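You operate a simulated robot arm through the tools that you are given. There is no shell and no other tool. Be economical: measure what you need, move in short steps, check, and stop when the job is done.

Carry out the task below with a simulated two-armed robot. There is one attempt and no reset: what you move stays moved.

Task
Take the red bar with a clear end and leave it on the teal plate. Take the glass with a green band and put it in the red tub. Take the clear jar with a white lid on the grey bench top and put it away on the shelf under the white bench. Take the lid off the jar with a blue lid and lay it down on the green bench top. Put the clear cup in the inside of the soak tub. Open the white drawer under the plate. Do these in any order. Set down upright: glass with a green band, clear jar with a white lid, clear cup.

The check looks at the end state, three seconds after you hand in, the way a careful person would. Anything else that was tipped, shoved, dropped, spilled or broken makes it a failure. Lids that push on must go on centred and level and be pressed home; caps that screw on are set level and turned clockwise until they are tight.

Robot
Two 7-joint arms with two-finger parallel grippers on one trunk, on a base that drives. Base frame: it is fixed to the floor where the robot stands at the start and does not move with it; the origin is under the middle of the robot, x ahead of it, y to its left, z up. Units: m, degrees, N and s.
The left shoulder is at the start at [0.05, 0.165, 1.105], the right one opposite. With the tool pointing down near the work surface each hand reaches from about 0.1 to 0.36 m from the robot's upright axis, wherever it stands, measured 20 degrees to its own side. Places, roughly: clear cup (8x8x9 cm) [0.5, 0.5, 0.9]; clear jar with a white lid (8x8x10 cm) [-1.7, -1.2, 0.9]; glass with a green band (8x8x11 cm) [0.8, -2.9, 0.9]; inside of the soak tub [-2.5, -1.1, 0.9]; jar with a blue lid (8x8x10 cm) [-1, -0.4, 0.9]; red bar with a clear end (15x3x3 cm) [0.5, -0.1, 0.8]; red tub (28x16x9 cm) [0.6, 0.8, 0.3]; shelf under the white bench [-2, 1.5, 0.3]; teal plate (15x15x2 cm) [0.5, 0.3, 0.8]; white drawer under the plate [-1.3, 1.4, 0.9]. Payload 3.91 kg a hand.
The tool frame of a hand sits at the grasp point between the pads (the TCP): z along the fingers, y along the line on which they close. The tips reach 0.03 m beyond it. Largest opening 0.11 m; finger width 0.02, thickness 0.01; the body of the gripper, 0.048 by 0.112 m, starts 0.055 m behind the TCP.
Orientation is that of the tool frame in the base frame, as a unit quaternion [w, x, y, z]. With the fingers straight down and closing along the base's y, the tool's x points along the base's -x, its y along +y and its z along -z.

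Tools
- The arms move only by the tool nudge_tool. It takes "left_increments", "right_increments" or both (then of equal length, played together; a hand with none holds still); each is a list that holds one entry, the list of rows, each a list of 7 numbers: the shift along the tool's x, y, z in cm, then the turn, a rotation vector about the tool's x, y, z in degrees, then the opening, from 0 (shut) to 1 (fully open). In form: [[[tx, ty, tz, ax, ay, az, claw], ...]]. A call has 1 to 20 rows; each row is the pose to reach, as a shift and turn from the pose commanded when the call began, along the tool's axes at that moment. Each row takes 0.2 s and may step no farther than 0.05 m and 8.6 degrees from the row before; otherwise, or with a gripper value out of range, the whole call is refused. Where a pose cannot be reached the arm comes as near as it can. A force on the tool above 40 N (or 10 N above the force at the start of the call, whichever is more), or a blocked arm, ends the call early, and 0.2 s more pass. Each finger travels about 0.045 m/s and halts on what it meets, pressing with about 36 N; the grip force reading is that of the motor and also rises with nothing between the fingers. The clock runs only during rows and for 0.2 s after the last one: add rows that repeat a pose to give the fingers time. The reply holds the time, the measured pose of the TCP, the force on the tool along the base axes, the opening and the grip force, in the units named above and with some noise, with the torque about the TCP (base axes, N m) and any sound that the robot's microphone picked up, and new pictures: "show" is both (left out), scene, wrist or none (wrist: the cameras of the hands that moved).
- Cameras (640 x 400 px; columns grow to the right, rows downward): "scene" is now at [0.1008, 0.0481, 1.2764]; the picture's right is [0.57, -0.82, 0.00], its down [-0.46, -0.32, -0.83] and it looks along [0.68, 0.47, -0.56] (base axes); focal length 273 px, centre (320, 200). "left" rides on the left gripper at [0.072, -0.017, -0.103] in its tool frame; the picture's right is [0.23, 0.97, 0.00], its down [-0.76, 0.18, -0.62] and it looks along [-0.61, 0.14, 0.78] (tool axes); focal length 222 px, centre (320, 200). "right" rides on the right gripper at [0.072, 0.017, -0.103] in its tool frame; the picture's right is [-0.23, 0.97, 0.00], its down [-0.76, -0.18, -0.62] and it looks along [-0.61, -0.14, 0.78] (tool axes); focal length 222 px, centre (320, 200). There is no depth. A picture from a camera that has moved, and an enlarged one, comes with that camera's place and axes in the base frame and with its lens.
- lift_body(by): slides the trunk up (or, below 0, down) by that many m; the arms and the scene camera ride with it, the base frame stays. It gives what a move gives, with no picture.
- base_move(legs): drives the robot by 1 to 6 legs, each [ahead, left, turn to the left] in m, m and degrees, along the robot's own axes; the way and the turn of a leg run together, so that a leg with both is an arc; at most 1.5 m and 180 degrees a leg. The arms and the cameras ride along, it lands a little off, and it stops where it bumps. It gives what a move gives, and a new picture of the scene camera.
- aim_head(pan, tilt): turns the head with the scene camera to pan (to the left, within 80 degrees either way) and tilt (down, from -29 to 69), counted from straight ahead of the robot. It gives what a move gives, and a new picture of the scene camera.
- inspect(camera, box): a new picture of the part [left, top, right, bottom] of that camera's present view, enlarged. The clock stands still meanwhile.
- close_job(): hands the job in; it is judged then, once.

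Work in short steps. Places have to be worked out from the pictures, the camera data and where the tool is seen: move nearer, look again, correct. Check each grasp and each placing, and mend what went wrong. You have 165 turns and 260 pictures in all, those below and enlarged ones among them. Open the grippers and draw the arms clear of the work before you hand the job in, unless the task says otherwise.

The tools are called after "Call:" as name(argument=value, ...) on one line, values as JSON. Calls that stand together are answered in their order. nudge_tool: Moves the arms, as the interface text tells. Its arguments: {"type":"object","properties":{"left_increments":{"type":"array","items":{"type":"array","items":{"type":"array","items":{"type":"number"}}}},"right_increments":{"type":"array","items":{"type":"array","items":{"type":"array","items":{"type":"number"}}}},"show":{"type":"string","enum":["both","scene","wrist","none"]}},"required":[]} The other tools are called the same way: lift_body (by) slides the trunk up or down; base_move (legs) drives the base; aim_head (pan, tilt) turns the head that bears the scene camera; inspect (camera, box) takes an enlarged picture of a part of a camera's view; close_job () hands the job in.

At the start:

```text
t: 0.0
left_eef_pos: [0.2361, 0.3442, 1.126]
left_tool_rot: [0.001, -0.002, 1.0, 0.0]
left_ft_force: [0.4, 0.7, 0.8]
left_wrist_torque: [0.01, 0.0, 0.0]
left_width: 0.1102
left_grasp_force: 0.1
right_eef_pos: [0.351, 0.0251, 1.1211]
right_tool_rot: [0.0, 0.0, 1.0, 0.001]
right_ft_force: [-0.3, 0.1, 0.3]
right_wrist_torque: [0.02, 0.01, 0.03]
right_width: 0.1101
right_grasp_force: 0.0
trunk travel left (down, up): [-0.325, 0.178]
robot x, y, heading: [-0.0012, -0.0008, -0.0]
head pan, tilt: [34.8, 34.0]
```

scene: 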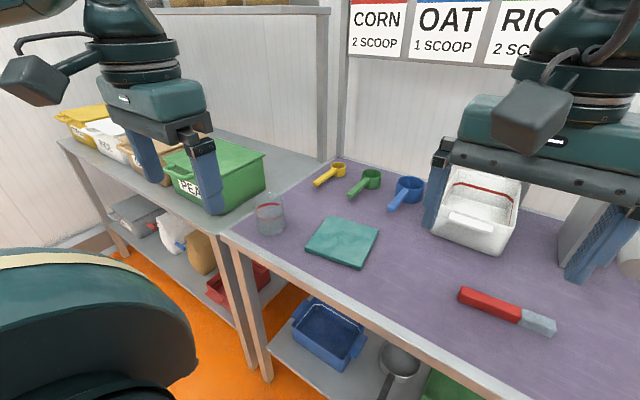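
right: 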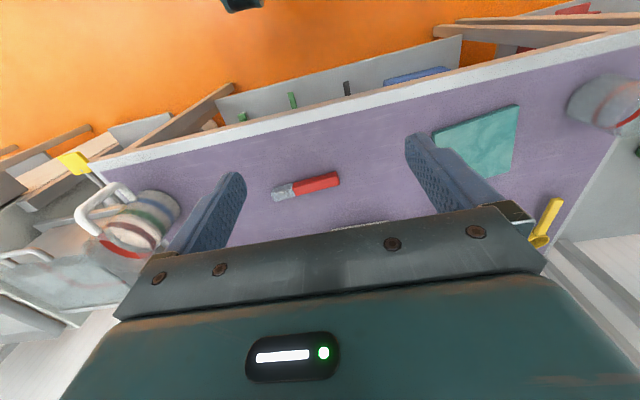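
left: 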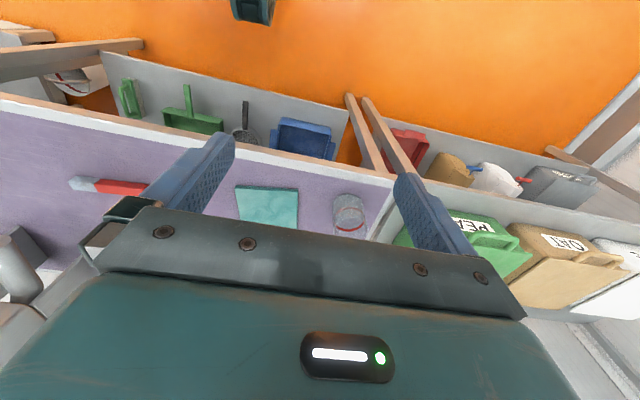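

Red bar lies at about (0.57, -0.065) along y on the bench (front edge x≈0.40). I swing the right hand above it, turned ~82° to close across it, staying high.

Call:
nudge_tool(right_increments=[[[-2.2, -0.9, 1, 0, 0, 8.2, 1], [-4.4, -1.8, 2, 0, 0, 16.4, 1], [-6.6, -2.7, 3, 0, 0, 24.6, 1], [-8.8, -3.6, 5, 0, 0, 32.8, 1], [-11, -4.5, 7, 0, 0, 41, 1], [-13.2, -5.4, 9, 0, 0, 49.2, 1], [-15.4, -6.3, 11, 0, 0, 57.4, 1], [-17.6, -7.2, 13, 0, 0, 65.6, 1], [-19.8, -8.1, 15, 0, 0, 73.8, 1], [-22, -9, 17, 0, 0, 82, 1], [-22, -9, 17, 0, 0, 82, 1]]])

```text
t: 2.4
left_eef_pos: [0.2352, 0.3425, 1.1258]
left_tool_rot: [0.001, 0.0, 1.0, 0.001]
left_ft_force: [0.3, -0.3, -0.2]
left_wrist_torque: [0.05, 0.0, 0.0]
left_width: 0.1098
left_grasp_force: 0.0
right_eef_pos: [0.5693, -0.0645, 0.9505]
right_tool_rot: [-0.001, 0.657, 0.754, 0.001]
right_ft_force: [0.3, -0.7, 0.5]
right_wrist_torque: [0.0, 0.03, 0.02]
right_width: 0.1098
right_grasp_force: 0.0
trunk travel left (down, up): [-0.325, 0.178]
robot x, y, heading: [0.0017, 0.0011, -0.2]
head pan, tilt: [34.8, 34.0]
camera scene: at [0.1007, 0.0481, 1.2764], right [0.57, -0.82, 0.0], down [-0.46, -0.32, -0.83], along [0.68, 0.47, -0.56], focal length 273 px, centre (320, 200)
camera right: at [0.5774, 0.0096, 1.0538], right [1.0, -0.09, 0.0], down [-0.07, -0.78, 0.62], along [-0.06, -0.62, -0.78], focal length 222 px, centre (320, 200)
```

scene: 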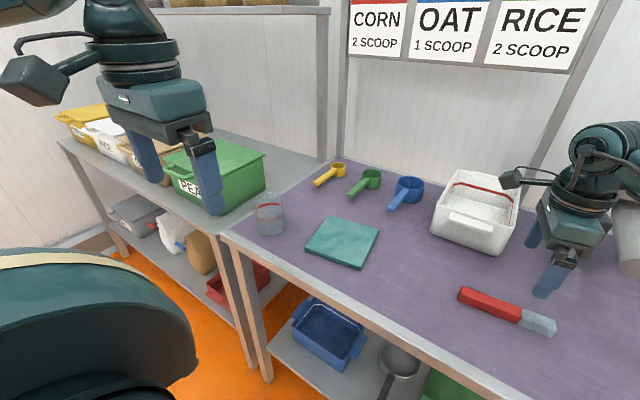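
right: 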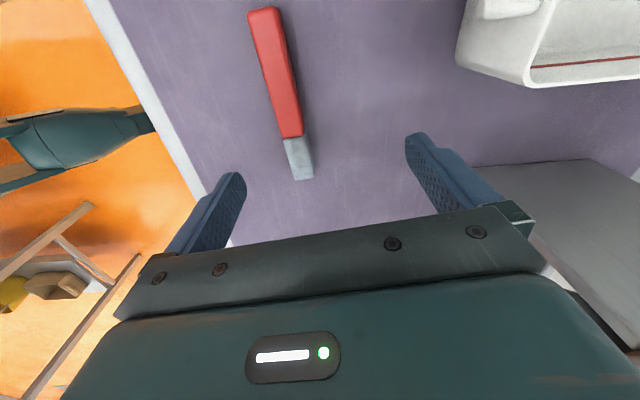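

The wrist view puts the bar nearer x≈0.54, y from 0.02 to -0.13. I shift and lower partway, then look again.

Call:
nudge_tool(right_increments=[[[0.7, -1.2, 2.5, 0, 0, 0, 1], [1.3, -2.3, 5, 0, 0, 0, 1], [1.3, -2.3, 7, 0, 0, 0, 1], [1.3, -2.3, 7, 0, 0, 0, 1]]])

Call:
inspect(camera="scene", box=[420, 180, 640, 360])

```text
t: 3.4
left_eef_pos: [0.2353, 0.3433, 1.1258]
left_tool_rot: [0.001, -0.001, 1.0, 0.0]
left_ft_force: [0.0, -0.5, -0.3]
left_wrist_torque: [-0.05, 0.04, -0.01]
left_width: 0.1101
left_grasp_force: 0.2
right_eef_pos: [0.5469, -0.0548, 0.8808]
right_tool_rot: [0.0, 0.657, 0.754, 0.001]
right_ft_force: [0.0, -0.5, 0.1]
right_wrist_torque: [-0.02, 0.03, 0.01]
right_width: 0.1099
right_grasp_force: 0.1
trunk travel left (down, up): [-0.325, 0.178]
robot x, y, heading: [0.0004, -0.0006, 0.2]
head pan, tilt: [34.8, 34.0]
camera scene: at [0.1007, 0.0481, 1.2764], right [0.57, -0.82, 0.0], down [-0.46, -0.32, -0.83], along [0.68, 0.47, -0.56], focal length 273 px, centre (320, 200)
camera right: at [0.5537, 0.0193, 0.9838], right [1.0, -0.09, 0.0], down [-0.07, -0.78, 0.62], along [-0.06, -0.62, -0.78], focal length 222 px, centre (320, 200)
```

scene: 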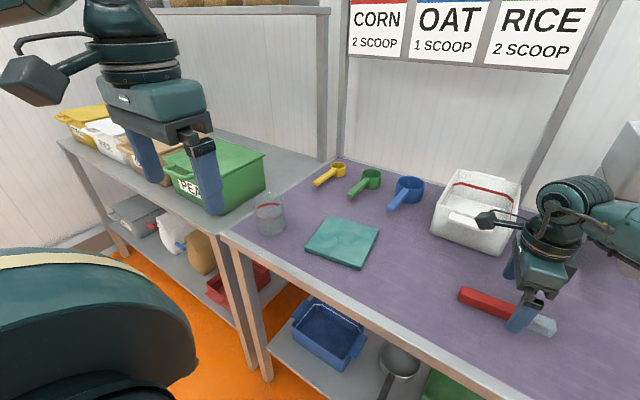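
right: 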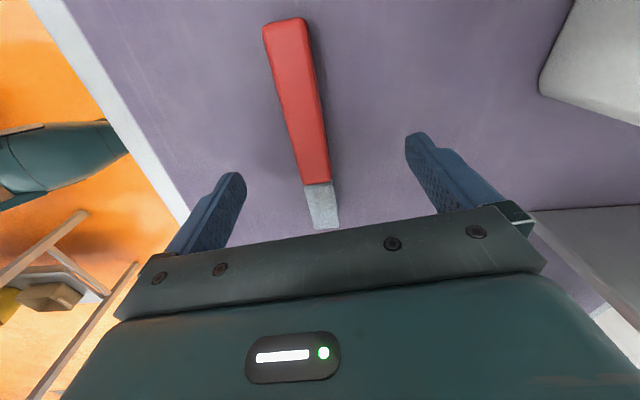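

```text
2.22 times, centred on (530, 270) of scene
camera zoom: at [0.1007, 0.0481, 1.2764], right [0.57, -0.82, 0.0], down [-0.46, -0.32, -0.83], along [0.68, 0.47, -0.56], focal length 606 px, centre (-147, 44)
```

zoom: 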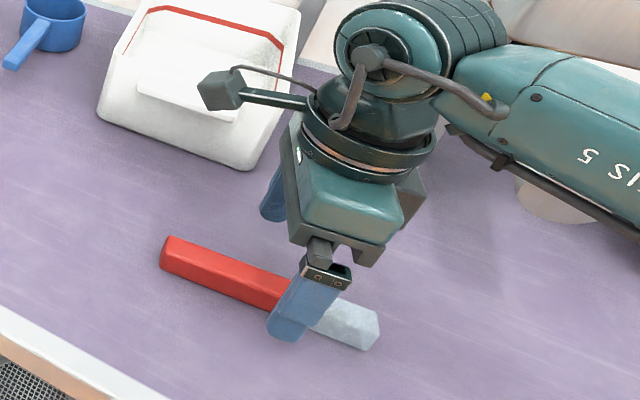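

Bar centre ≈ (0.538, -0.056), top about z 0.83. I shift 0.9 cm and lower to TCP z≈0.845 and check.

Call:
nudge_tool(right_increments=[[[0, -0.9, 1.2, 0, 0, 0, 1], [0, -0.9, 2.4, 0, 0, 0, 1], [0, -0.9, 3.6, 0, 0, 0, 1], [0, -0.9, 3.6, 0, 0, 0, 1]]], show="wrist")

Call:
inspect(camera="scene", box=[440, 240, 600, 360])

```text
t: 4.6
left_eef_pos: [0.2337, 0.3427, 1.1248]
left_tool_rot: [0.003, 0.0, 1.0, 0.0]
left_ft_force: [0.3, -0.8, 0.3]
left_wrist_torque: [-0.01, -0.02, -0.05]
left_width: 0.1097
left_grasp_force: 0.1
right_eef_pos: [0.539, -0.0561, 0.8496]
right_tool_rot: [0.001, 0.657, 0.754, 0.003]
right_ft_force: [-9.7, -3.6, 14.5]
right_wrist_torque: [-0.37, 1.2, 0.01]
right_width: 0.1101
right_grasp_force: 0.1
trunk travel left (down, up): [-0.325, 0.178]
robot x, y, heading: [-0.0015, 0.0006, -0.0]
head pan, tilt: [34.8, 34.0]
stopped in row 4 (right hand): the force on the tool passed its limit (the readings are from after the stop); the commanded pose is now the measured one
camera right: at [0.5449, 0.017, 0.9537], right [1.0, -0.09, 0.0], down [-0.07, -0.78, 0.62], along [-0.05, -0.62, -0.78], focal length 222 px, centre (320, 200)
```

right: 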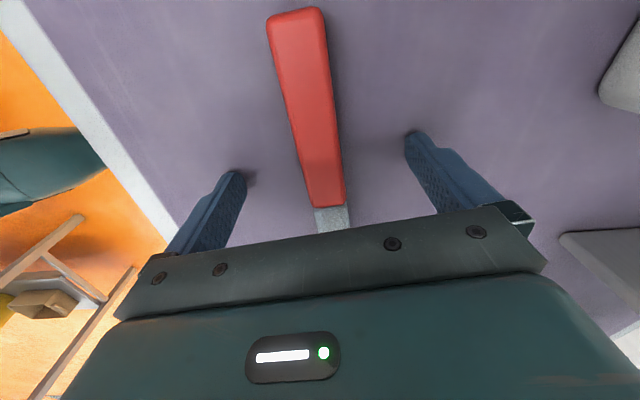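

```text
3.33 times, centred on (520, 300) of scene
camera zoom: at [0.099, 0.0477, 1.2763], right [0.57, -0.82, 0.0], down [-0.46, -0.32, -0.83], along [0.68, 0.47, -0.56], focal length 910 px, centre (-347, -133)
```

zoom: 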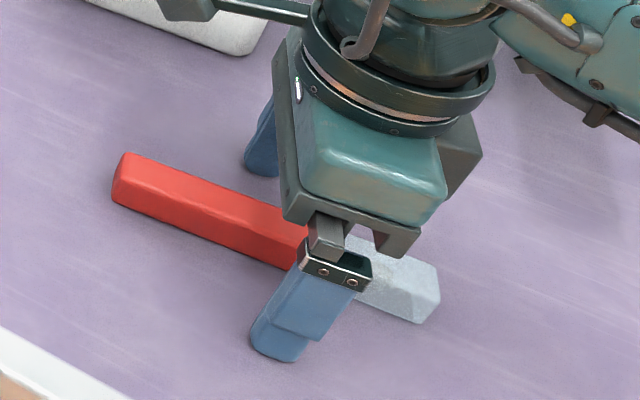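

The tips touched the bench: surface at z≈0.82. I raise 0.5 cm and close on the bar.

Call:
nudge_tool(right_increments=[[[0, -0.3, -0.5, 0, 0, 0, 1], [0, -0.3, -0.5, 0, 0, 0, 0.5], [0, -0.3, -0.5, 0, 0, 0, 0.2], [0, -0.3, -0.5, 0, 0, 0, 0], [0, -0.3, -0.5, 0, 0, 0, 0], [0, -0.3, -0.5, 0, 0, 0, 0], [0, -0.3, -0.5, 0, 0, 0, 0]]], show="wrist")

```text
t: 6.2
left_eef_pos: [0.235, 0.3432, 1.1248]
left_tool_rot: [0.0, -0.001, 1.0, 0.0]
left_ft_force: [0.0, 0.4, 0.4]
left_wrist_torque: [-0.02, 0.01, -0.02]
left_width: 0.11
left_grasp_force: 0.1
right_eef_pos: [0.5362, -0.0564, 0.8529]
right_tool_rot: [0.001, 0.657, 0.754, 0.003]
right_ft_force: [0.3, -0.8, -0.4]
right_wrist_torque: [0.04, 0.04, 0.01]
right_width: 0.0229
right_grasp_force: 36.5
trunk travel left (down, up): [-0.325, 0.178]
robot x, y, heading: [-0.0009, 0.0005, 0.1]
head pan, tilt: [34.8, 34.0]
camera right: at [0.5432, 0.0167, 0.9566], right [1.0, -0.09, 0.0], down [-0.07, -0.78, 0.62], along [-0.05, -0.62, -0.78], focal length 222 px, centre (320, 200)
```

right: 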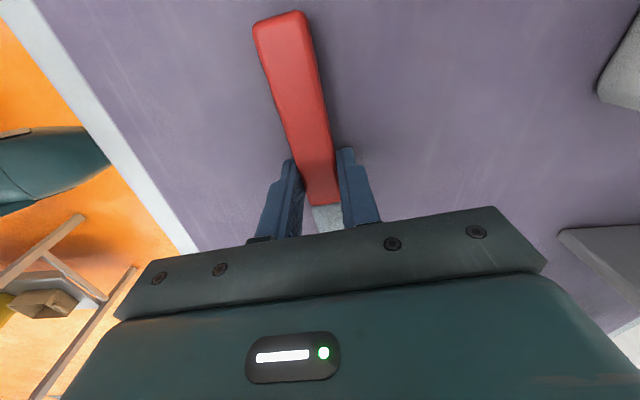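

Gripped (2.3 cm). I lift it 10 cm and confirm.

Call:
nudge_tool(right_increments=[[[0, 0, -2, 0, 0, 0, 0], [0, 0, -4.5, 0, 0, 0, 0], [0, 0, -7, 0, 0, 0, 0], [0, 0, -10, 0, 0, 0, 0], [0, 0, -10, 0, 0, 0, 0]]], show="scene")

```text
t: 7.4
left_eef_pos: [0.2365, 0.3434, 1.1258]
left_tool_rot: [0.001, -0.001, 1.0, 0.0]
left_ft_force: [-0.1, 0.0, -0.5]
left_wrist_torque: [0.0, 0.0, -0.01]
left_width: 0.1101
left_grasp_force: 0.1
right_eef_pos: [0.535, -0.0593, 0.9535]
right_tool_rot: [0.001, 0.657, 0.754, 0.003]
right_ft_force: [0.7, -1.4, -0.8]
right_wrist_torque: [0.02, 0.03, 0.03]
right_width: 0.0231
right_grasp_force: 36.5
trunk travel left (down, up): [-0.325, 0.178]
robot x, y, heading: [-0.0014, 0.0003, -0.0]
head pan, tilt: [34.8, 34.0]
camera scene: at [0.1009, 0.0479, 1.2764], right [0.57, -0.82, 0.0], down [-0.46, -0.32, -0.83], along [0.68, 0.47, -0.56], focal length 273 px, centre (320, 200)
```

scene: 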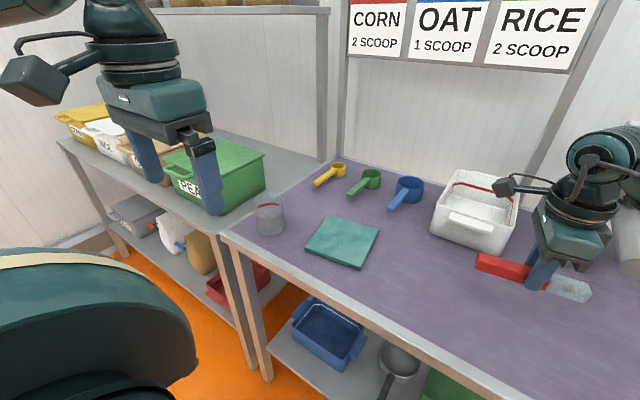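

Lifted cleanly. I drive 0.28 m left so the plate (≈(0.52, 0.275)) is in front of the right hand.

Call:
base_move(legs=[[0, 0.28, 0]])

```text
t: 9.3
left_eef_pos: [0.234, 0.6262, 1.1252]
left_tool_rot: [0.001, -0.001, 1.0, -0.001]
left_ft_force: [0.5, -0.1, 0.0]
left_wrist_torque: [-0.01, -0.02, -0.04]
left_width: 0.1101
left_grasp_force: 0.1
right_eef_pos: [0.5348, 0.2254, 0.9519]
right_tool_rot: [0.001, 0.655, 0.756, 0.002]
right_ft_force: [1.0, 0.5, -1.3]
right_wrist_torque: [0.01, 0.0, 0.03]
right_width: 0.0228
right_grasp_force: 36.0
trunk travel left (down, up): [-0.325, 0.178]
robot x, y, heading: [0.0035, 0.2799, 0.3]
head pan, tilt: [34.8, 34.0]
camera scene: at [0.1003, 0.3301, 1.2764], right [0.57, -0.82, 0.0], down [-0.46, -0.32, -0.83], along [0.68, 0.47, -0.56], focal length 273 px, centre (320, 200)
```

scene: 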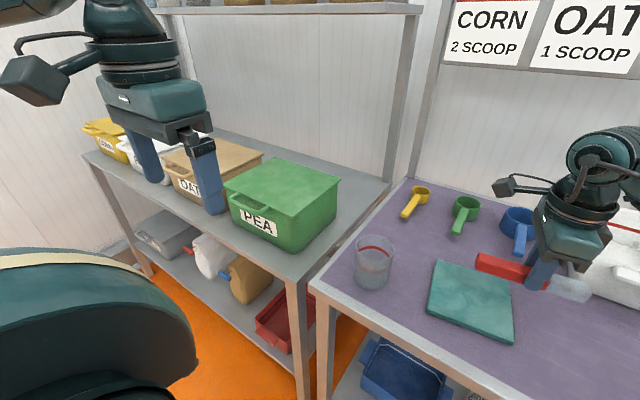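

Plate centre ≈ (0.525, 0.28), top ≈ 0.84. I move the bar above it, turn 45° so it lies on the diagonal, and lower to TCP z≈0.89.

Call:
nudge_tool(right_increments=[[[1.5, 0, 0, 0, 0, -8, 0], [3, -0.1, 0, 0, 0, -16, 0], [4.5, -0.2, 1, 0, 0, -24, 0], [5.6, -0.2, 2.5, 0, 0, -32, 0], [5.6, -0.2, 4, 0, 0, -40, 0], [5.6, -0.2, 5.5, 0, 0, -45, 0], [5.6, -0.2, 6, 0, 0, -45, 0], [5.6, -0.2, 6, 0, 0, -45, 0]]])

Call:
inspect(camera="scene", box=[400, 220, 560, 360])

```text
t: 11.1
left_eef_pos: [0.2336, 0.6246, 1.1251]
left_tool_rot: [0.001, -0.002, 1.0, 0.0]
left_ft_force: [0.4, -0.3, 0.1]
left_wrist_torque: [-0.02, -0.03, 0.0]
left_width: 0.11
left_grasp_force: 0.1
right_eef_pos: [0.5246, 0.2802, 0.8906]
right_tool_rot: [0.001, 0.316, 0.949, 0.002]
right_ft_force: [-0.2, 0.3, -0.6]
right_wrist_torque: [-0.01, -0.02, 0.0]
right_width: 0.0227
right_grasp_force: 36.2
trunk travel left (down, up): [-0.325, 0.178]
robot x, y, heading: [0.0014, 0.2793, 0.4]
head pan, tilt: [34.8, 34.0]
camera scene: at [0.1003, 0.3296, 1.2764], right [0.57, -0.82, 0.0], down [-0.46, -0.32, -0.83], along [0.68, 0.48, -0.56], focal length 273 px, centre (320, 200)
camera right: at [0.4771, 0.337, 0.9946], right [0.77, 0.64, 0.01], down [0.5, -0.6, 0.62], along [0.4, -0.47, -0.78], focal length 222 px, centre (320, 200)
```

scene: 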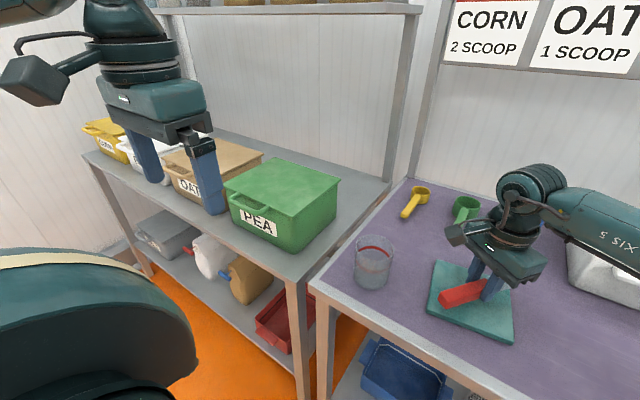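
right: 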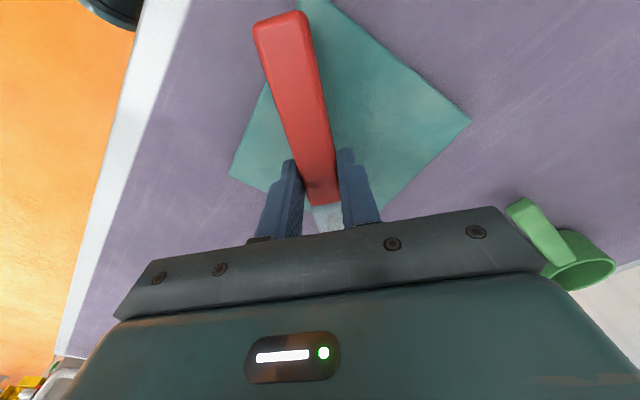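

```text
2.86 times, centred on (480, 290) of scene
camera zoom: at [0.1003, 0.3296, 1.2764], right [0.57, -0.82, 0.0], down [-0.46, -0.32, -0.83], along [0.68, 0.48, -0.56], focal length 780 px, centre (-137, -57)
```

zoom: 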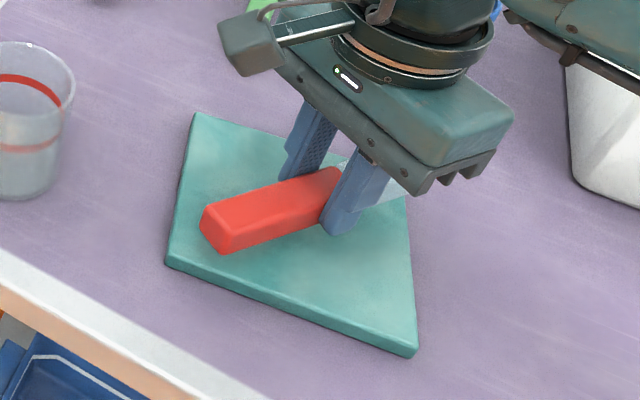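

The bar is over the plate; I shift 1 cm to centre and lower 1.6 cm, reading the force.

Call:
nudge_tool(right_increments=[[[-0.5, 1, 0.5, 0, 0, 0, 0], [-0.5, 1, 1.0, 0, 0, 0, 0], [-0.5, 1, 1.3, 0, 0, 0, 0], [-0.5, 1, 1.5, 0, 0, 0, 0], [-0.5, 1, 1.7, 0, 0, 0, 0]]], show="none")

Call:
inspect(camera="scene", box=[400, 220, 560, 360])

```text
t: 12.3
left_eef_pos: [0.2352, 0.6249, 1.1266]
left_tool_rot: [0.001, -0.002, 1.0, -0.001]
left_ft_force: [-0.1, 0.0, -1.2]
left_wrist_torque: [0.0, -0.02, 0.01]
left_width: 0.1103
left_grasp_force: 0.0
right_eef_pos: [0.536, 0.283, 0.8765]
right_tool_rot: [0.003, 0.317, 0.948, 0.002]
right_ft_force: [-0.3, 0.3, 0.1]
right_wrist_torque: [-0.01, 0.01, -0.01]
right_width: 0.0232
right_grasp_force: 36.3
trunk travel left (down, up): [-0.325, 0.178]
robot x, y, heading: [-0.0014, 0.2839, 0.1]
head pan, tilt: [34.8, 34.0]
```

```text
2.86 times, centred on (480, 290) of scene
camera zoom: at [0.1003, 0.3296, 1.2764], right [0.57, -0.82, 0.0], down [-0.46, -0.32, -0.83], along [0.68, 0.48, -0.56], focal length 780 px, centre (-137, -57)
```

zoom: 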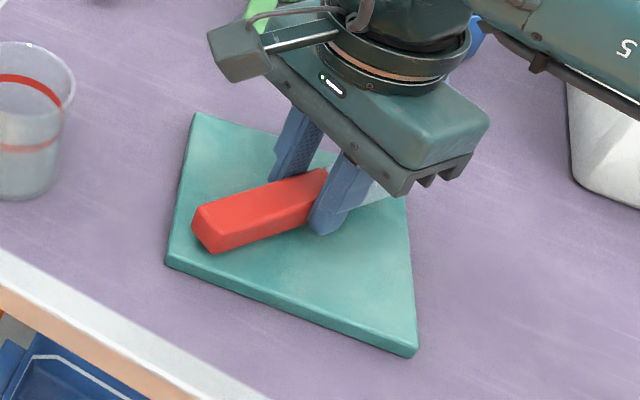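

No contact yet; I lower in 2 mm steps.

Call:
nudge_tool(right_increments=[[[0, 0, 0.2, 0, 0, 0, 0], [0, 0, 0.4, 0, 0, 0, 0], [0, 0, 0.5, 0, 0, 0, 0]]], show="none")

```text
t: 13.1
left_eef_pos: [0.2348, 0.627, 1.1265]
left_tool_rot: [0.001, -0.001, 1.0, 0.0]
left_ft_force: [0.5, 0.5, 0.2]
left_wrist_torque: [-0.01, 0.03, 0.03]
left_width: 0.11
left_grasp_force: 0.1
right_eef_pos: [0.5356, 0.2848, 0.8712]
right_tool_rot: [0.001, 0.316, 0.949, 0.001]
right_ft_force: [0.4, 0.0, -0.4]
right_wrist_torque: [0.02, 0.02, -0.01]
right_width: 0.0228
right_grasp_force: 35.8
trunk travel left (down, up): [-0.325, 0.178]
robot x, y, heading: [-0.0033, 0.2823, 0.3]
head pan, tilt: [34.8, 34.0]
```

Call:
nudge_tool(right_increments=[[[0, 0, 0.2, 0, 0, 0, 0], [0, 0, 0.4, 0, 0, 0, 0], [0, 0, 0.6, 0, 0, 0, 0], [0, 0, 0.6, 0, 0, 0, 0]]], show="none")

Call:
inspect(camera="scene", box=[400, 220, 560, 360])

```text
t: 14.1
left_eef_pos: [0.2334, 0.6249, 1.1263]
left_tool_rot: [0.001, -0.002, 1.0, 0.0]
left_ft_force: [-0.2, -0.7, 0.3]
left_wrist_torque: [0.0, 0.02, 0.02]
left_width: 0.11
left_grasp_force: 0.0
right_eef_pos: [0.5345, 0.2848, 0.8671]
right_tool_rot: [0.004, 0.316, 0.949, 0.003]
right_ft_force: [0.8, -2.2, 16.0]
right_wrist_torque: [0.43, 0.84, 0.07]
right_width: 0.023
right_grasp_force: 35.8
trunk travel left (down, up): [-0.325, 0.178]
robot x, y, heading: [-0.0003, 0.2836, 0.2]
head pan, tilt: [34.8, 34.0]
```

```text
2.86 times, centred on (480, 290) of scene
camera zoom: at [0.0991, 0.3292, 1.2768], right [0.57, -0.82, 0.0], down [-0.46, -0.32, -0.83], along [0.68, 0.48, -0.56], focal length 780 px, centre (-137, -57)
```

zoom: 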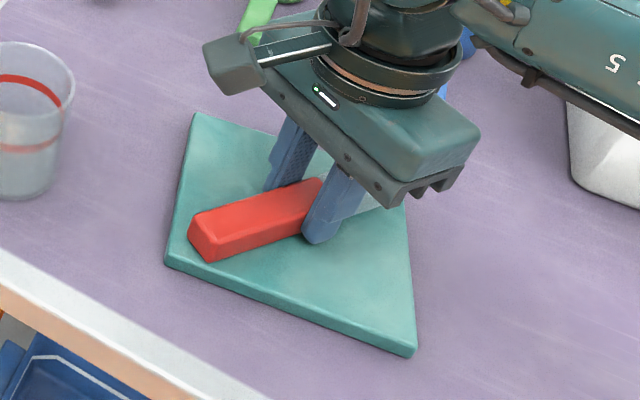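

Contact at 16 N: the bar rests on the plate. I open and rise.

Call:
nudge_tool(right_increments=[[[0, 0, -0.1, 0, 0, 0, 0], [0, 0, -0.1, 0, 0, 0, 0.3], [0, 0, -0.1, 0, 0, 0, 0.5], [0, 0, -0.1, 0, 0, 0, 0.5], [0, 0, -3, 0, 0, 0, 0.6], [0, 0, -7, 0, 0, 0, 0.7], [0, 0, -11, 0, 0, 0, 0.8], [0, 0, -15, 0, 0, 0, 1], [0, 0, -19, 0, 0, 0, 1]]], show="scene")

Call:
inspect(camera="scene", box=[330, 200, 560, 360])

```text
t: 16.1
left_eef_pos: [0.2345, 0.624, 1.1255]
left_tool_rot: [0.001, -0.002, 1.0, 0.0]
left_ft_force: [0.3, 0.3, -0.3]
left_wrist_torque: [0.01, -0.03, 0.01]
left_width: 0.1104
left_grasp_force: 0.0
right_eef_pos: [0.5331, 0.2845, 1.0554]
right_tool_rot: [0.001, 0.316, 0.949, 0.002]
right_ft_force: [0.6, 0.3, 0.0]
right_wrist_torque: [-0.01, 0.01, -0.03]
right_width: 0.11
right_grasp_force: 0.0
trunk travel left (down, up): [-0.325, 0.178]
robot x, y, heading: [0.0011, 0.2786, 0.2]
head pan, tilt: [34.8, 34.0]
camera scene: at [0.1, 0.3297, 1.2764], right [0.57, -0.82, 0.0], down [-0.46, -0.32, -0.83], along [0.68, 0.48, -0.56], focal length 273 px, centre (320, 200)
```

scene: 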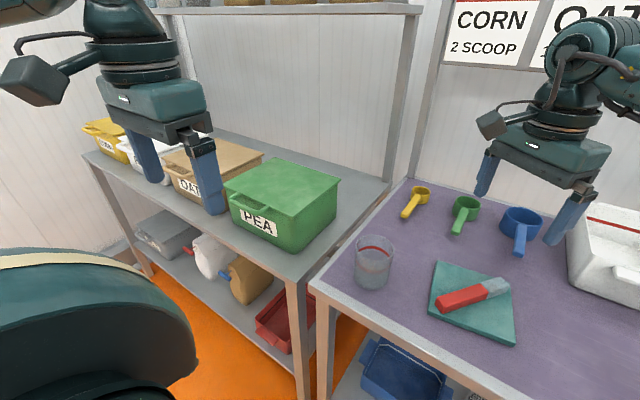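

```text
2.50 times, centred on (445, 280) of scene
camera zoom: at [0.1, 0.3297, 1.2764], right [0.57, -0.82, 0.0], down [-0.46, -0.32, -0.83], along [0.68, 0.48, -0.56], focal length 682 px, centre (8, 0)
```

zoom: 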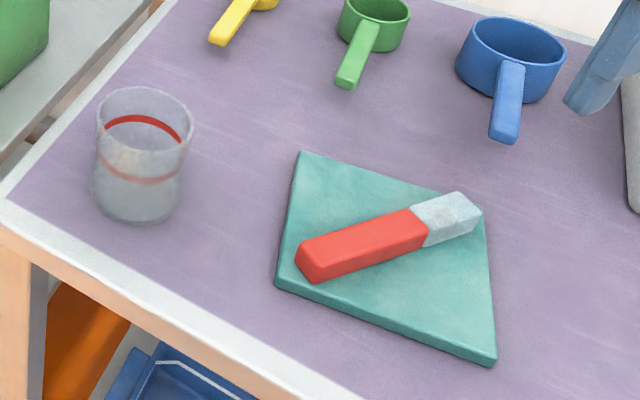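

Bar rests fully on the plate. Cup is at ≈(0.471, 0.462), rim z≈0.91. I retract the right hand and bring the left over the cup at z≈1.02.

Call:
nudge_tool(left_increments=[[[-3, -2.1, 0, 0, 0, 0, 1], [-6, -4.2, 0, 0, 0, 0, 1], [-9, -6.3, 0, 0, 0, 0, 1], [-12, -8.4, 1, 0, 0, 0, 1], [-15, -10.5, 3, 0, 0, 0, 1], [-18, -12.6, 5, 0, 0, 0, 1], [-21, -14.7, 7.5, 0, 0, 0, 1], [-23.7, -16.2, 10.5, 0, 0, 0, 1], [-23.7, -16.2, 10.5, 0, 0, 0, 1]]], right_increments=[[[-0.1, -4, -1, 0, 0, -5, 1], [-0.1, -8, -2, 0, 0, -10, 1], [-0.2, -12, -3, 0, 0, -15, 1], [-0.3, -16, -4, 0, 0, -20, 1], [-0.4, -20, -5, 0, 0, -25, 1], [-0.5, -24, -6, 0, 0, -30, 1], [-0.6, -28, -7, 0, 0, -35, 1], [-0.6, -30.8, -7, 0, 0, -37, 1], [-0.6, -30.8, -7, 0, 0, -37, 1]]])

```text
t: 18.1
left_eef_pos: [0.4739, 0.4644, 1.0199]
left_tool_rot: [0.001, -0.003, 1.0, 0.0]
left_ft_force: [-0.1, -0.6, 0.5]
left_wrist_torque: [-0.02, -0.05, -0.01]
left_width: 0.1101
left_grasp_force: 0.1
right_eef_pos: [0.3529, 0.033, 1.123]
right_tool_rot: [0.002, -0.001, 1.0, 0.001]
right_ft_force: [0.1, 0.2, -0.6]
right_wrist_torque: [0.04, -0.01, 0.04]
right_width: 0.11
right_grasp_force: 0.0
trunk travel left (down, up): [-0.325, 0.178]
robot x, y, heading: [0.0002, 0.281, 0.1]
head pan, tilt: [34.8, 34.0]
camera scene: at [0.1001, 0.3298, 1.2764], right [0.57, -0.82, 0.0], down [-0.46, -0.32, -0.83], along [0.68, 0.48, -0.56], focal length 273 px, centre (320, 200)
camera right: at [0.2815, 0.0499, 1.2266], right [0.22, 0.97, 0.0], down [0.76, -0.18, 0.63], along [0.61, -0.14, -0.78], focal length 222 px, centre (320, 200)
camera left: at [0.4013, 0.4466, 1.1249], right [-0.23, 0.97, 0.0], down [0.76, 0.18, 0.62], along [0.61, 0.14, -0.78], focal length 222 px, centre (320, 200)
```

scene: 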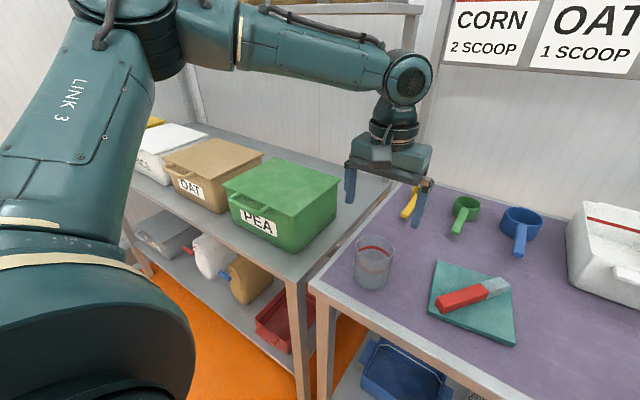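
right: 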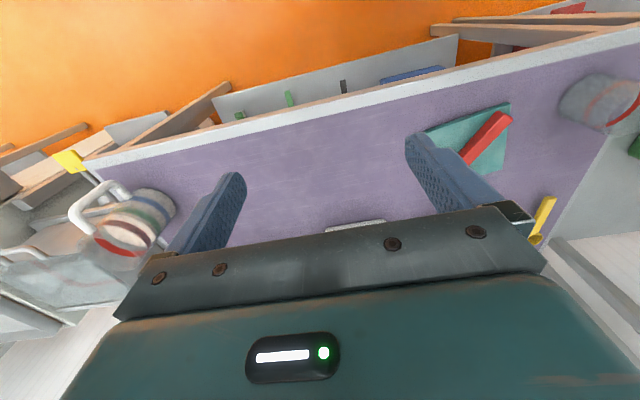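
left: 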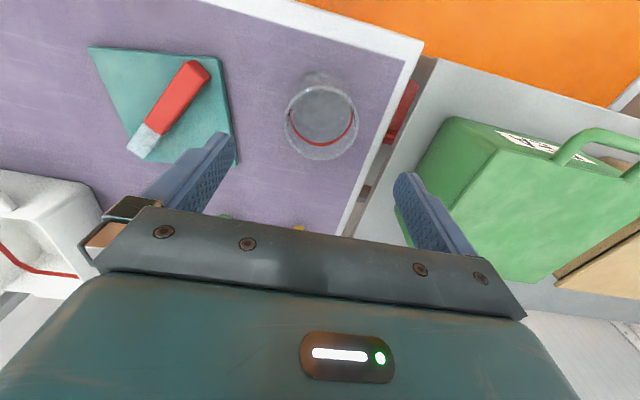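

Cup is centred under the left hand. I lower straight down to TCP z≈0.877.

Call:
nudge_tool(left_increments=[[[0, 0, 3, 0, 0, 0, 1], [0, 0, 6, 0, 0, 0, 1], [0, 0, 9, 0, 0, 0, 1], [0, 0, 11.5, 0, 0, 0, 1], [0, 0, 13, 0, 0, 0, 1], [0, 0, 14.2, 0, 0, 0, 1], [0, 0, 14.2, 0, 0, 0, 1]]])

Call:
inspect(camera="scene", box=[310, 180, 470, 310])

```text
t: 19.7
left_eef_pos: [0.4706, 0.4646, 0.8783]
left_tool_rot: [0.001, -0.002, 1.0, 0.0]
left_ft_force: [0.8, -0.1, 0.2]
left_wrist_torque: [0.03, 0.01, 0.03]
left_width: 0.1101
left_grasp_force: 0.1
right_eef_pos: [0.3547, 0.0342, 1.1241]
right_tool_rot: [0.003, -0.001, 1.0, 0.002]
right_ft_force: [0.0, 0.5, 0.0]
right_wrist_torque: [0.01, 0.0, 0.03]
right_width: 0.11
right_grasp_force: 0.1
trunk travel left (down, up): [-0.325, 0.178]
robot x, y, heading: [-0.0001, 0.2822, -0.0]
head pan, tilt: [34.8, 34.0]
camera scene: at [0.1002, 0.3296, 1.2764], right [0.57, -0.82, 0.0], down [-0.46, -0.32, -0.83], along [0.68, 0.48, -0.56], focal length 273 px, centre (320, 200)
camera left: at [0.3986, 0.4471, 0.983], right [-0.23, 0.97, 0.0], down [0.76, 0.18, 0.62], along [0.61, 0.14, -0.78], focal length 222 px, centre (320, 200)
```

scene: 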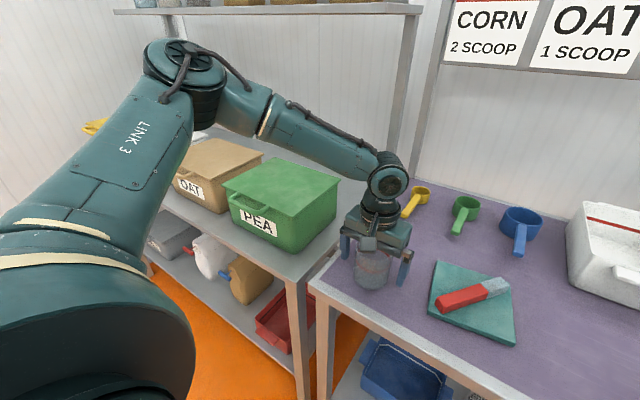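
left: 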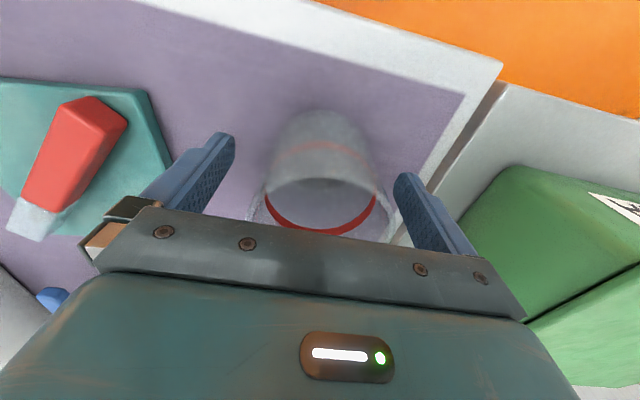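

```text
3.08 times, centred on (390, 245) of scene
camera zoom: at [0.1002, 0.3296, 1.2764], right [0.57, -0.82, 0.0], down [-0.46, -0.32, -0.83], along [0.68, 0.48, -0.56], focal length 840 px, centre (105, 62)
```

zoom: 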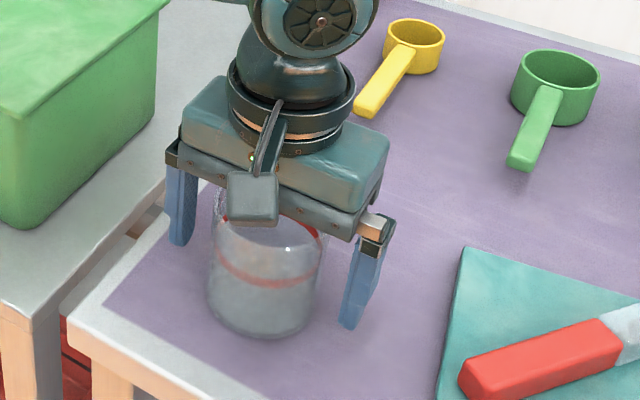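

Cup is centred between the fingers; I close on it.

Call:
nudge_tool(left_increments=[[[0, 0, 0, 0, 0, 0, 0.8], [0, 0, 0, 0, 0, 0, 0.7], [0, 0, 0, 0, 0, 0, 0.6], [0, 0, 0, 0, 0, 0, 0.5], [0, 0, 0, 0, 0, 0, 0.5]]], show="wrist")

```text
t: 20.9
left_eef_pos: [0.4703, 0.4652, 0.8789]
left_tool_rot: [0.001, -0.002, 1.0, 0.0]
left_ft_force: [-0.4, 0.4, -0.1]
left_wrist_torque: [0.01, 0.01, 0.0]
left_width: 0.0744
left_grasp_force: 36.3
right_eef_pos: [0.3538, 0.0342, 1.125]
right_tool_rot: [0.002, -0.002, 1.0, 0.001]
right_ft_force: [0.4, 0.0, 0.3]
right_wrist_torque: [-0.01, 0.01, 0.02]
right_width: 0.1101
right_grasp_force: 0.0
trunk travel left (down, up): [-0.325, 0.178]
robot x, y, heading: [-0.0001, 0.2833, -0.1]
head pan, tilt: [34.8, 34.0]
camera left: at [0.3986, 0.4471, 0.9833], right [-0.23, 0.97, 0.0], down [0.76, 0.18, 0.62], along [0.61, 0.14, -0.78], focal length 222 px, centre (320, 200)
```

left: 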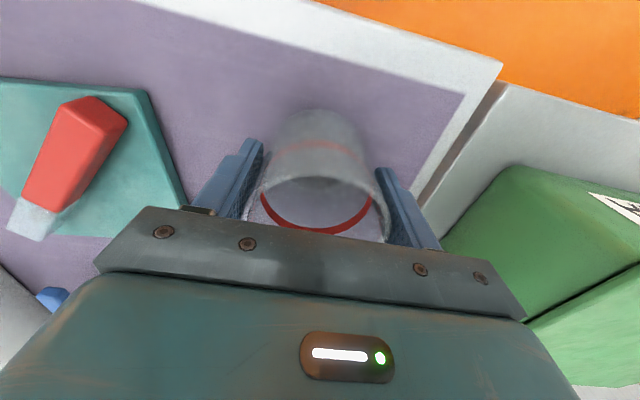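

Held at 7.4 cm. I lift 20 cm and draw the hand back for driving.

Call:
nudge_tool(left_increments=[[[0, 0, -3, 0, 0, 0, 0.5], [0, 0, -7, 0, 0, 0, 0.5], [0, 0, -11, 0, 0, 0, 0.5], [0, 0, -15, 0, 0, 0, 0.5], [0, 0, -19, 0, 0, 0, 0.5], [3, 0, -21, 0, 0, 0, 0.5], [7, 1, -21, 0, 0, 0, 0.5], [11, 2, -21, 0, 0, 0, 0.5], [15, 4, -21, 0, 0, 0, 0.5], [17, 6, -21, 0, 0, 0, 0.5], [17, 6, -21, 0, 0, 0, 0.5]]])

```text
t: 23.3
left_eef_pos: [0.302, 0.5233, 1.0881]
left_tool_rot: [-0.001, -0.002, 1.0, -0.001]
left_ft_force: [1.0, 0.2, -0.9]
left_wrist_torque: [-0.01, 0.0, 0.02]
left_width: 0.0743
left_grasp_force: 36.1
right_eef_pos: [0.3538, 0.0324, 1.1235]
right_tool_rot: [0.003, -0.001, 1.0, 0.002]
right_ft_force: [-0.4, -0.3, -0.4]
right_wrist_torque: [0.03, 0.01, -0.01]
right_width: 0.1102
right_grasp_force: 0.0
trunk travel left (down, up): [-0.325, 0.178]
robot x, y, heading: [0.0014, 0.279, 0.2]
head pan, tilt: [34.8, 34.0]
camera scene: at [0.1004, 0.3295, 1.2764], right [0.57, -0.82, 0.0], down [-0.46, -0.32, -0.83], along [0.68, 0.48, -0.56], focal length 273 px, centre (320, 200)
camera left: at [0.2294, 0.5052, 1.1924], right [-0.23, 0.97, 0.0], down [0.76, 0.18, 0.62], along [0.61, 0.14, -0.78], focal length 222 px, centre (320, 200)
```

scene: 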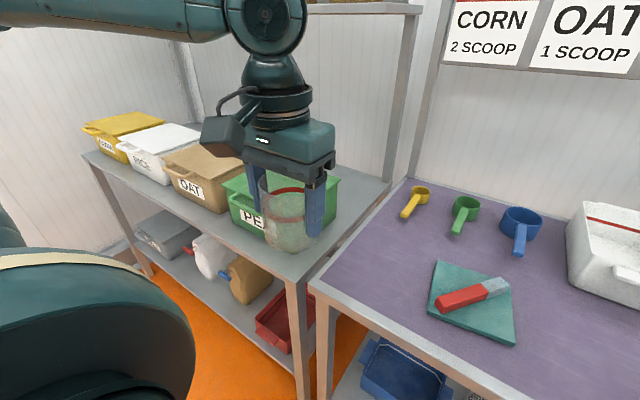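
left: 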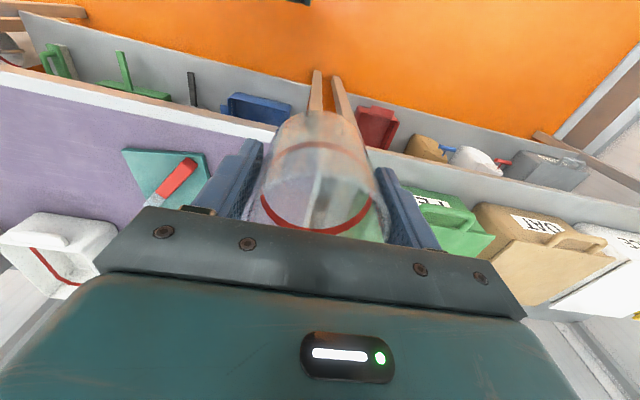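

Cup secure. I back off 0.25 m and turn 90° right to survey the room.

Call:
base_move(legs=[[-0.25, 0, 0], [0, 0, -90]])

Call:
aim_head(pan=0, tilt=20)

Call:
aim_head(pan=-75, tilt=20)

```text
t: 29.0
left_eef_pos: [-0.0062, -0.0194, 1.088]
left_tool_rot: [0.001, 0.703, 0.712, -0.001]
left_ft_force: [0.1, 0.1, -0.8]
left_wrist_torque: [0.02, -0.03, 0.02]
left_width: 0.0734
left_grasp_force: 36.2
right_eef_pos: [-0.4956, -0.0757, 1.1239]
right_tool_rot: [0.003, 0.703, 0.711, 0.0]
right_ft_force: [0.4, -0.7, -0.1]
right_wrist_torque: [0.02, 0.0, -0.02]
right_width: 0.11
right_grasp_force: 0.1
trunk travel left (down, up): [-0.325, 0.178]
robot x, y, heading: [-0.2523, 0.2833, -89.3]
head pan, tilt: [34.8, 34.0]
camera scene: at [-0.2001, 0.1767, 1.2764], right [-0.81, -0.58, 0.0], down [-0.32, 0.46, -0.83], along [0.48, -0.68, -0.56], focal length 273 px, centre (320, 200)
```

scene: 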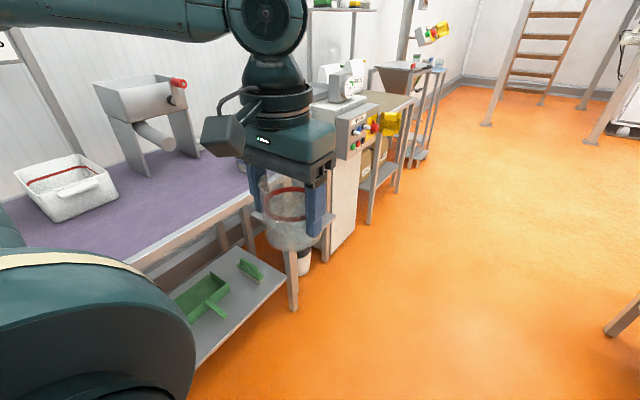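

```text
t: 30.0
left_eef_pos: [-0.0074, -0.0191, 1.0876]
left_tool_rot: [0.001, 0.703, 0.711, 0.0]
left_ft_force: [-0.2, -0.2, -0.9]
left_wrist_torque: [0.01, -0.01, 0.01]
left_width: 0.0735
left_grasp_force: 35.9
right_eef_pos: [-0.4962, -0.0757, 1.1237]
right_tool_rot: [0.003, 0.703, 0.711, -0.001]
right_ft_force: [-0.1, -0.5, -1.0]
right_wrist_torque: [-0.02, 0.01, -0.03]
right_width: 0.1099
right_grasp_force: 0.0
trunk travel left (down, up): [-0.325, 0.178]
robot x, y, heading: [-0.2512, 0.2799, -89.2]
head pan, tilt: [0.0, 20.0]
camera scene: at [-0.2503, 0.1558, 1.2987], right [-1.0, -0.01, 0.0], down [0.0, 0.34, -0.94], along [0.01, -0.94, -0.34], focal length 273 px, centre (320, 200)
```

scene: 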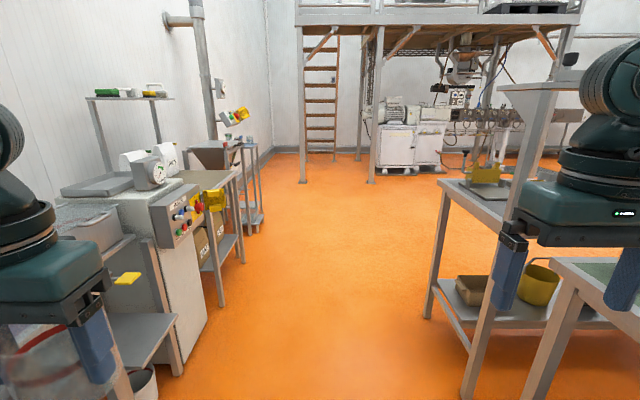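

```text
t: 31.4
left_eef_pos: [-0.0065, -0.0193, 1.089]
left_tool_rot: [0.001, 0.703, 0.711, 0.0]
left_ft_force: [0.0, -0.4, -1.2]
left_wrist_torque: [0.0, 0.01, 0.0]
left_width: 0.0732
left_grasp_force: 36.3
right_eef_pos: [-0.4962, -0.076, 1.1234]
right_tool_rot: [0.004, 0.703, 0.711, -0.001]
right_ft_force: [0.2, 0.0, 0.2]
right_wrist_torque: [0.05, 0.0, 0.02]
right_width: 0.1103
right_grasp_force: 0.0
trunk travel left (down, up): [-0.325, 0.178]
robot x, y, heading: [-0.2559, 0.2843, -89.2]
head pan, tilt: [-75.0, 20.0]
camera scene: at [-0.3411, 0.2237, 1.2987], right [-0.27, 0.96, 0.0], down [0.33, 0.09, -0.94], along [-0.9, -0.25, -0.34], focal length 273 px, centre (320, 200)
```

scene: 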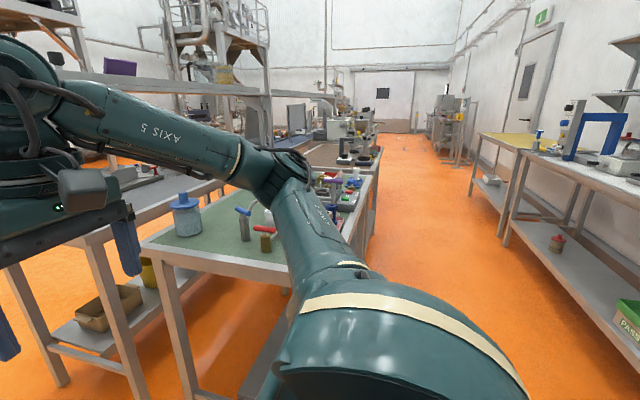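

I can see a green bench with the blue-lidded jar, and white benches further on the right. I look between and to the other side to plan the routes.

Call:
aim_head(pan=-38, tilt=12)

Call:
inspect(camera="scene", box=[150, 100, 640, 400])

```text
t: 32.5
left_eef_pos: [-0.006, -0.0201, 1.0873]
left_tool_rot: [0.001, 0.703, 0.711, 0.0]
left_ft_force: [-0.2, 0.2, -2.1]
left_wrist_torque: [0.0, 0.01, 0.03]
left_width: 0.0735
left_grasp_force: 36.0
right_eef_pos: [-0.4954, -0.0756, 1.1243]
right_tool_rot: [0.003, 0.703, 0.711, -0.001]
right_ft_force: [0.6, 0.3, 0.1]
right_wrist_torque: [0.0, 0.03, -0.02]
right_width: 0.1103
right_grasp_force: 0.0
trunk travel left (down, up): [-0.325, 0.178]
robot x, y, heading: [-0.2486, 0.2788, -89.4]
head pan, tilt: [-38.0, 12.0]
camera scene: at [-0.3081, 0.1748, 1.3117], right [-0.79, 0.61, 0.0], down [0.13, 0.17, -0.98], along [-0.59, -0.78, -0.21], focal length 273 px, centre (320, 200)
```

scene: 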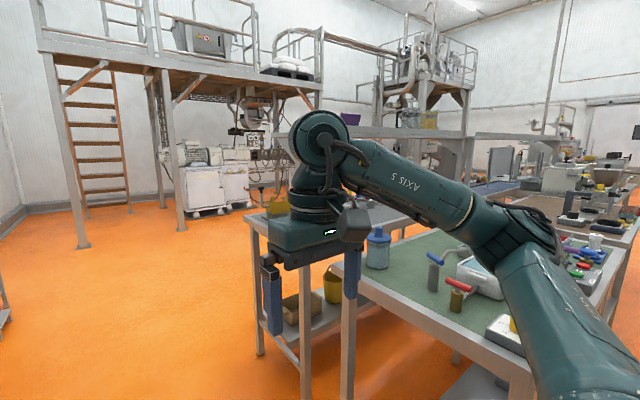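

```text
1.31 times, centred on (395, 250) of scene
camera zoom: at [-0.3081, 0.1748, 1.3117], right [-0.79, 0.61, 0.0], down [0.13, 0.17, -0.98], along [-0.59, -0.78, -0.21], focal length 356 px, centre (222, 135)
```

zoom: 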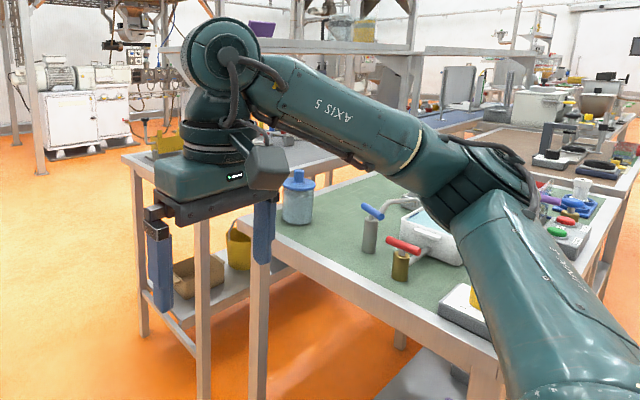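

The grey bench lies behind the green one, accessible from its -y side. I drive down the corridor to about (-0.25, -2.0) and turn to face -x.

Call:
base_move(legs=[[1.3, 0, 0], [1.0, 0, 0], [0, 0, -90]])

Call:
aim_head(pan=-10, tilt=20)

```text
t: 47.8
left_eef_pos: [-0.5245, -2.2932, 1.0884]
left_tool_rot: [0.0, 1.0, 0.0, -0.001]
left_ft_force: [0.0, 0.5, -0.6]
left_wrist_torque: [0.02, -0.02, -0.03]
left_width: 0.0716
left_grasp_force: 36.3
right_eef_pos: [-0.5743, -1.8041, 1.1236]
right_tool_rot: [0.002, 1.0, -0.001, -0.002]
right_ft_force: [-0.7, -0.2, 0.0]
right_wrist_torque: [0.0, -0.01, 0.0]
right_width: 0.1103
right_grasp_force: 0.1
trunk travel left (down, up): [-0.325, 0.178]
robot x, y, heading: [-0.2202, -2.0535, 180.1]
head pan, tilt: [-38.0, 12.0]
camera scene: at [-0.3252, -1.9982, 1.3117], right [0.62, 0.79, 0.0], down [0.16, -0.13, -0.98], along [-0.77, 0.6, -0.21], focal length 273 px, centre (320, 200)
```

scene: 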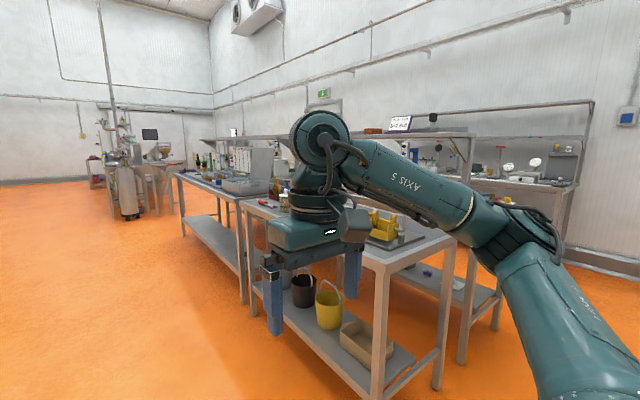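

```text
t: 48.7
left_eef_pos: [-0.5246, -2.2944, 1.0881]
left_tool_rot: [0.0, 1.0, 0.0, -0.001]
left_ft_force: [-0.4, 0.1, -1.5]
left_wrist_torque: [-0.02, 0.02, 0.01]
left_width: 0.0713
left_grasp_force: 35.9
right_eef_pos: [-0.5749, -1.8043, 1.1248]
right_tool_rot: [0.001, 1.0, 0.0, -0.003]
right_ft_force: [-0.2, 0.4, -0.7]
right_wrist_torque: [-0.03, 0.02, -0.02]
right_width: 0.1101
right_grasp_force: 0.0
trunk travel left (down, up): [-0.325, 0.178]
robot x, y, heading: [-0.2217, -2.0508, 179.9]
head pan, tilt: [-10.0, 20.0]
camera scene: at [-0.3434, -2.0394, 1.2987], right [0.17, 0.98, 0.0], down [0.34, -0.06, -0.94], along [-0.93, 0.16, -0.34], focal length 273 px, centre (320, 200)
```

scene: 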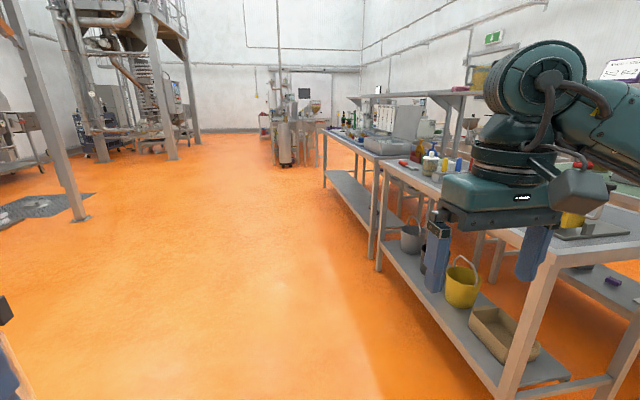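

Space is free. The cup grip width is creeping down, so I check the cup with the left wrist camera.

Call:
inspect(camera="left", box=[170, 80, 470, 270])

Call:
inspect(camera="scene", box=[320, 80, 520, 220])

```text
2.11 times, centred on (320, 175) of left
camera zoom: at [-0.4515, -2.2775, 1.1925], right [0.23, -0.97, 0.0], down [-0.76, -0.18, 0.62], along [-0.61, -0.14, -0.78], focal length 468 px, centre (320, 253)
```

zoom: 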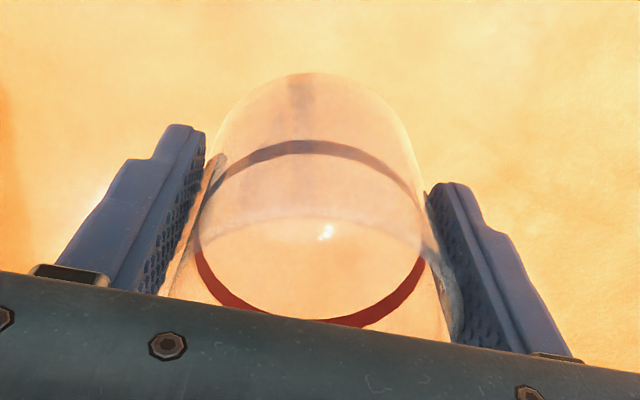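

```text
2.86 times, centred on (420, 150) of scene
camera zoom: at [-0.3434, -2.0394, 1.2987], right [0.17, 0.98, 0.0], down [0.34, -0.06, -0.94], along [-0.93, 0.16, -0.34], focal length 780 px, centre (34, 343)
```

zoom: 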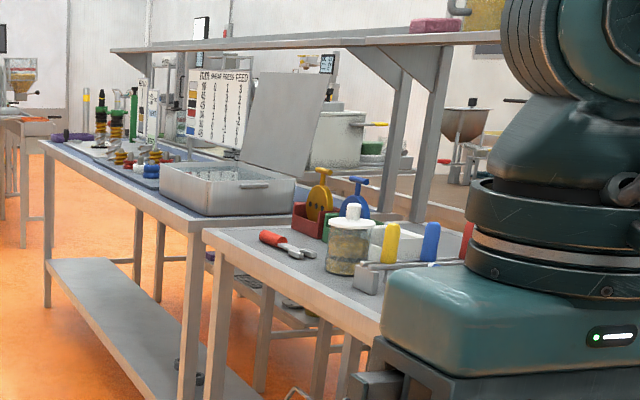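

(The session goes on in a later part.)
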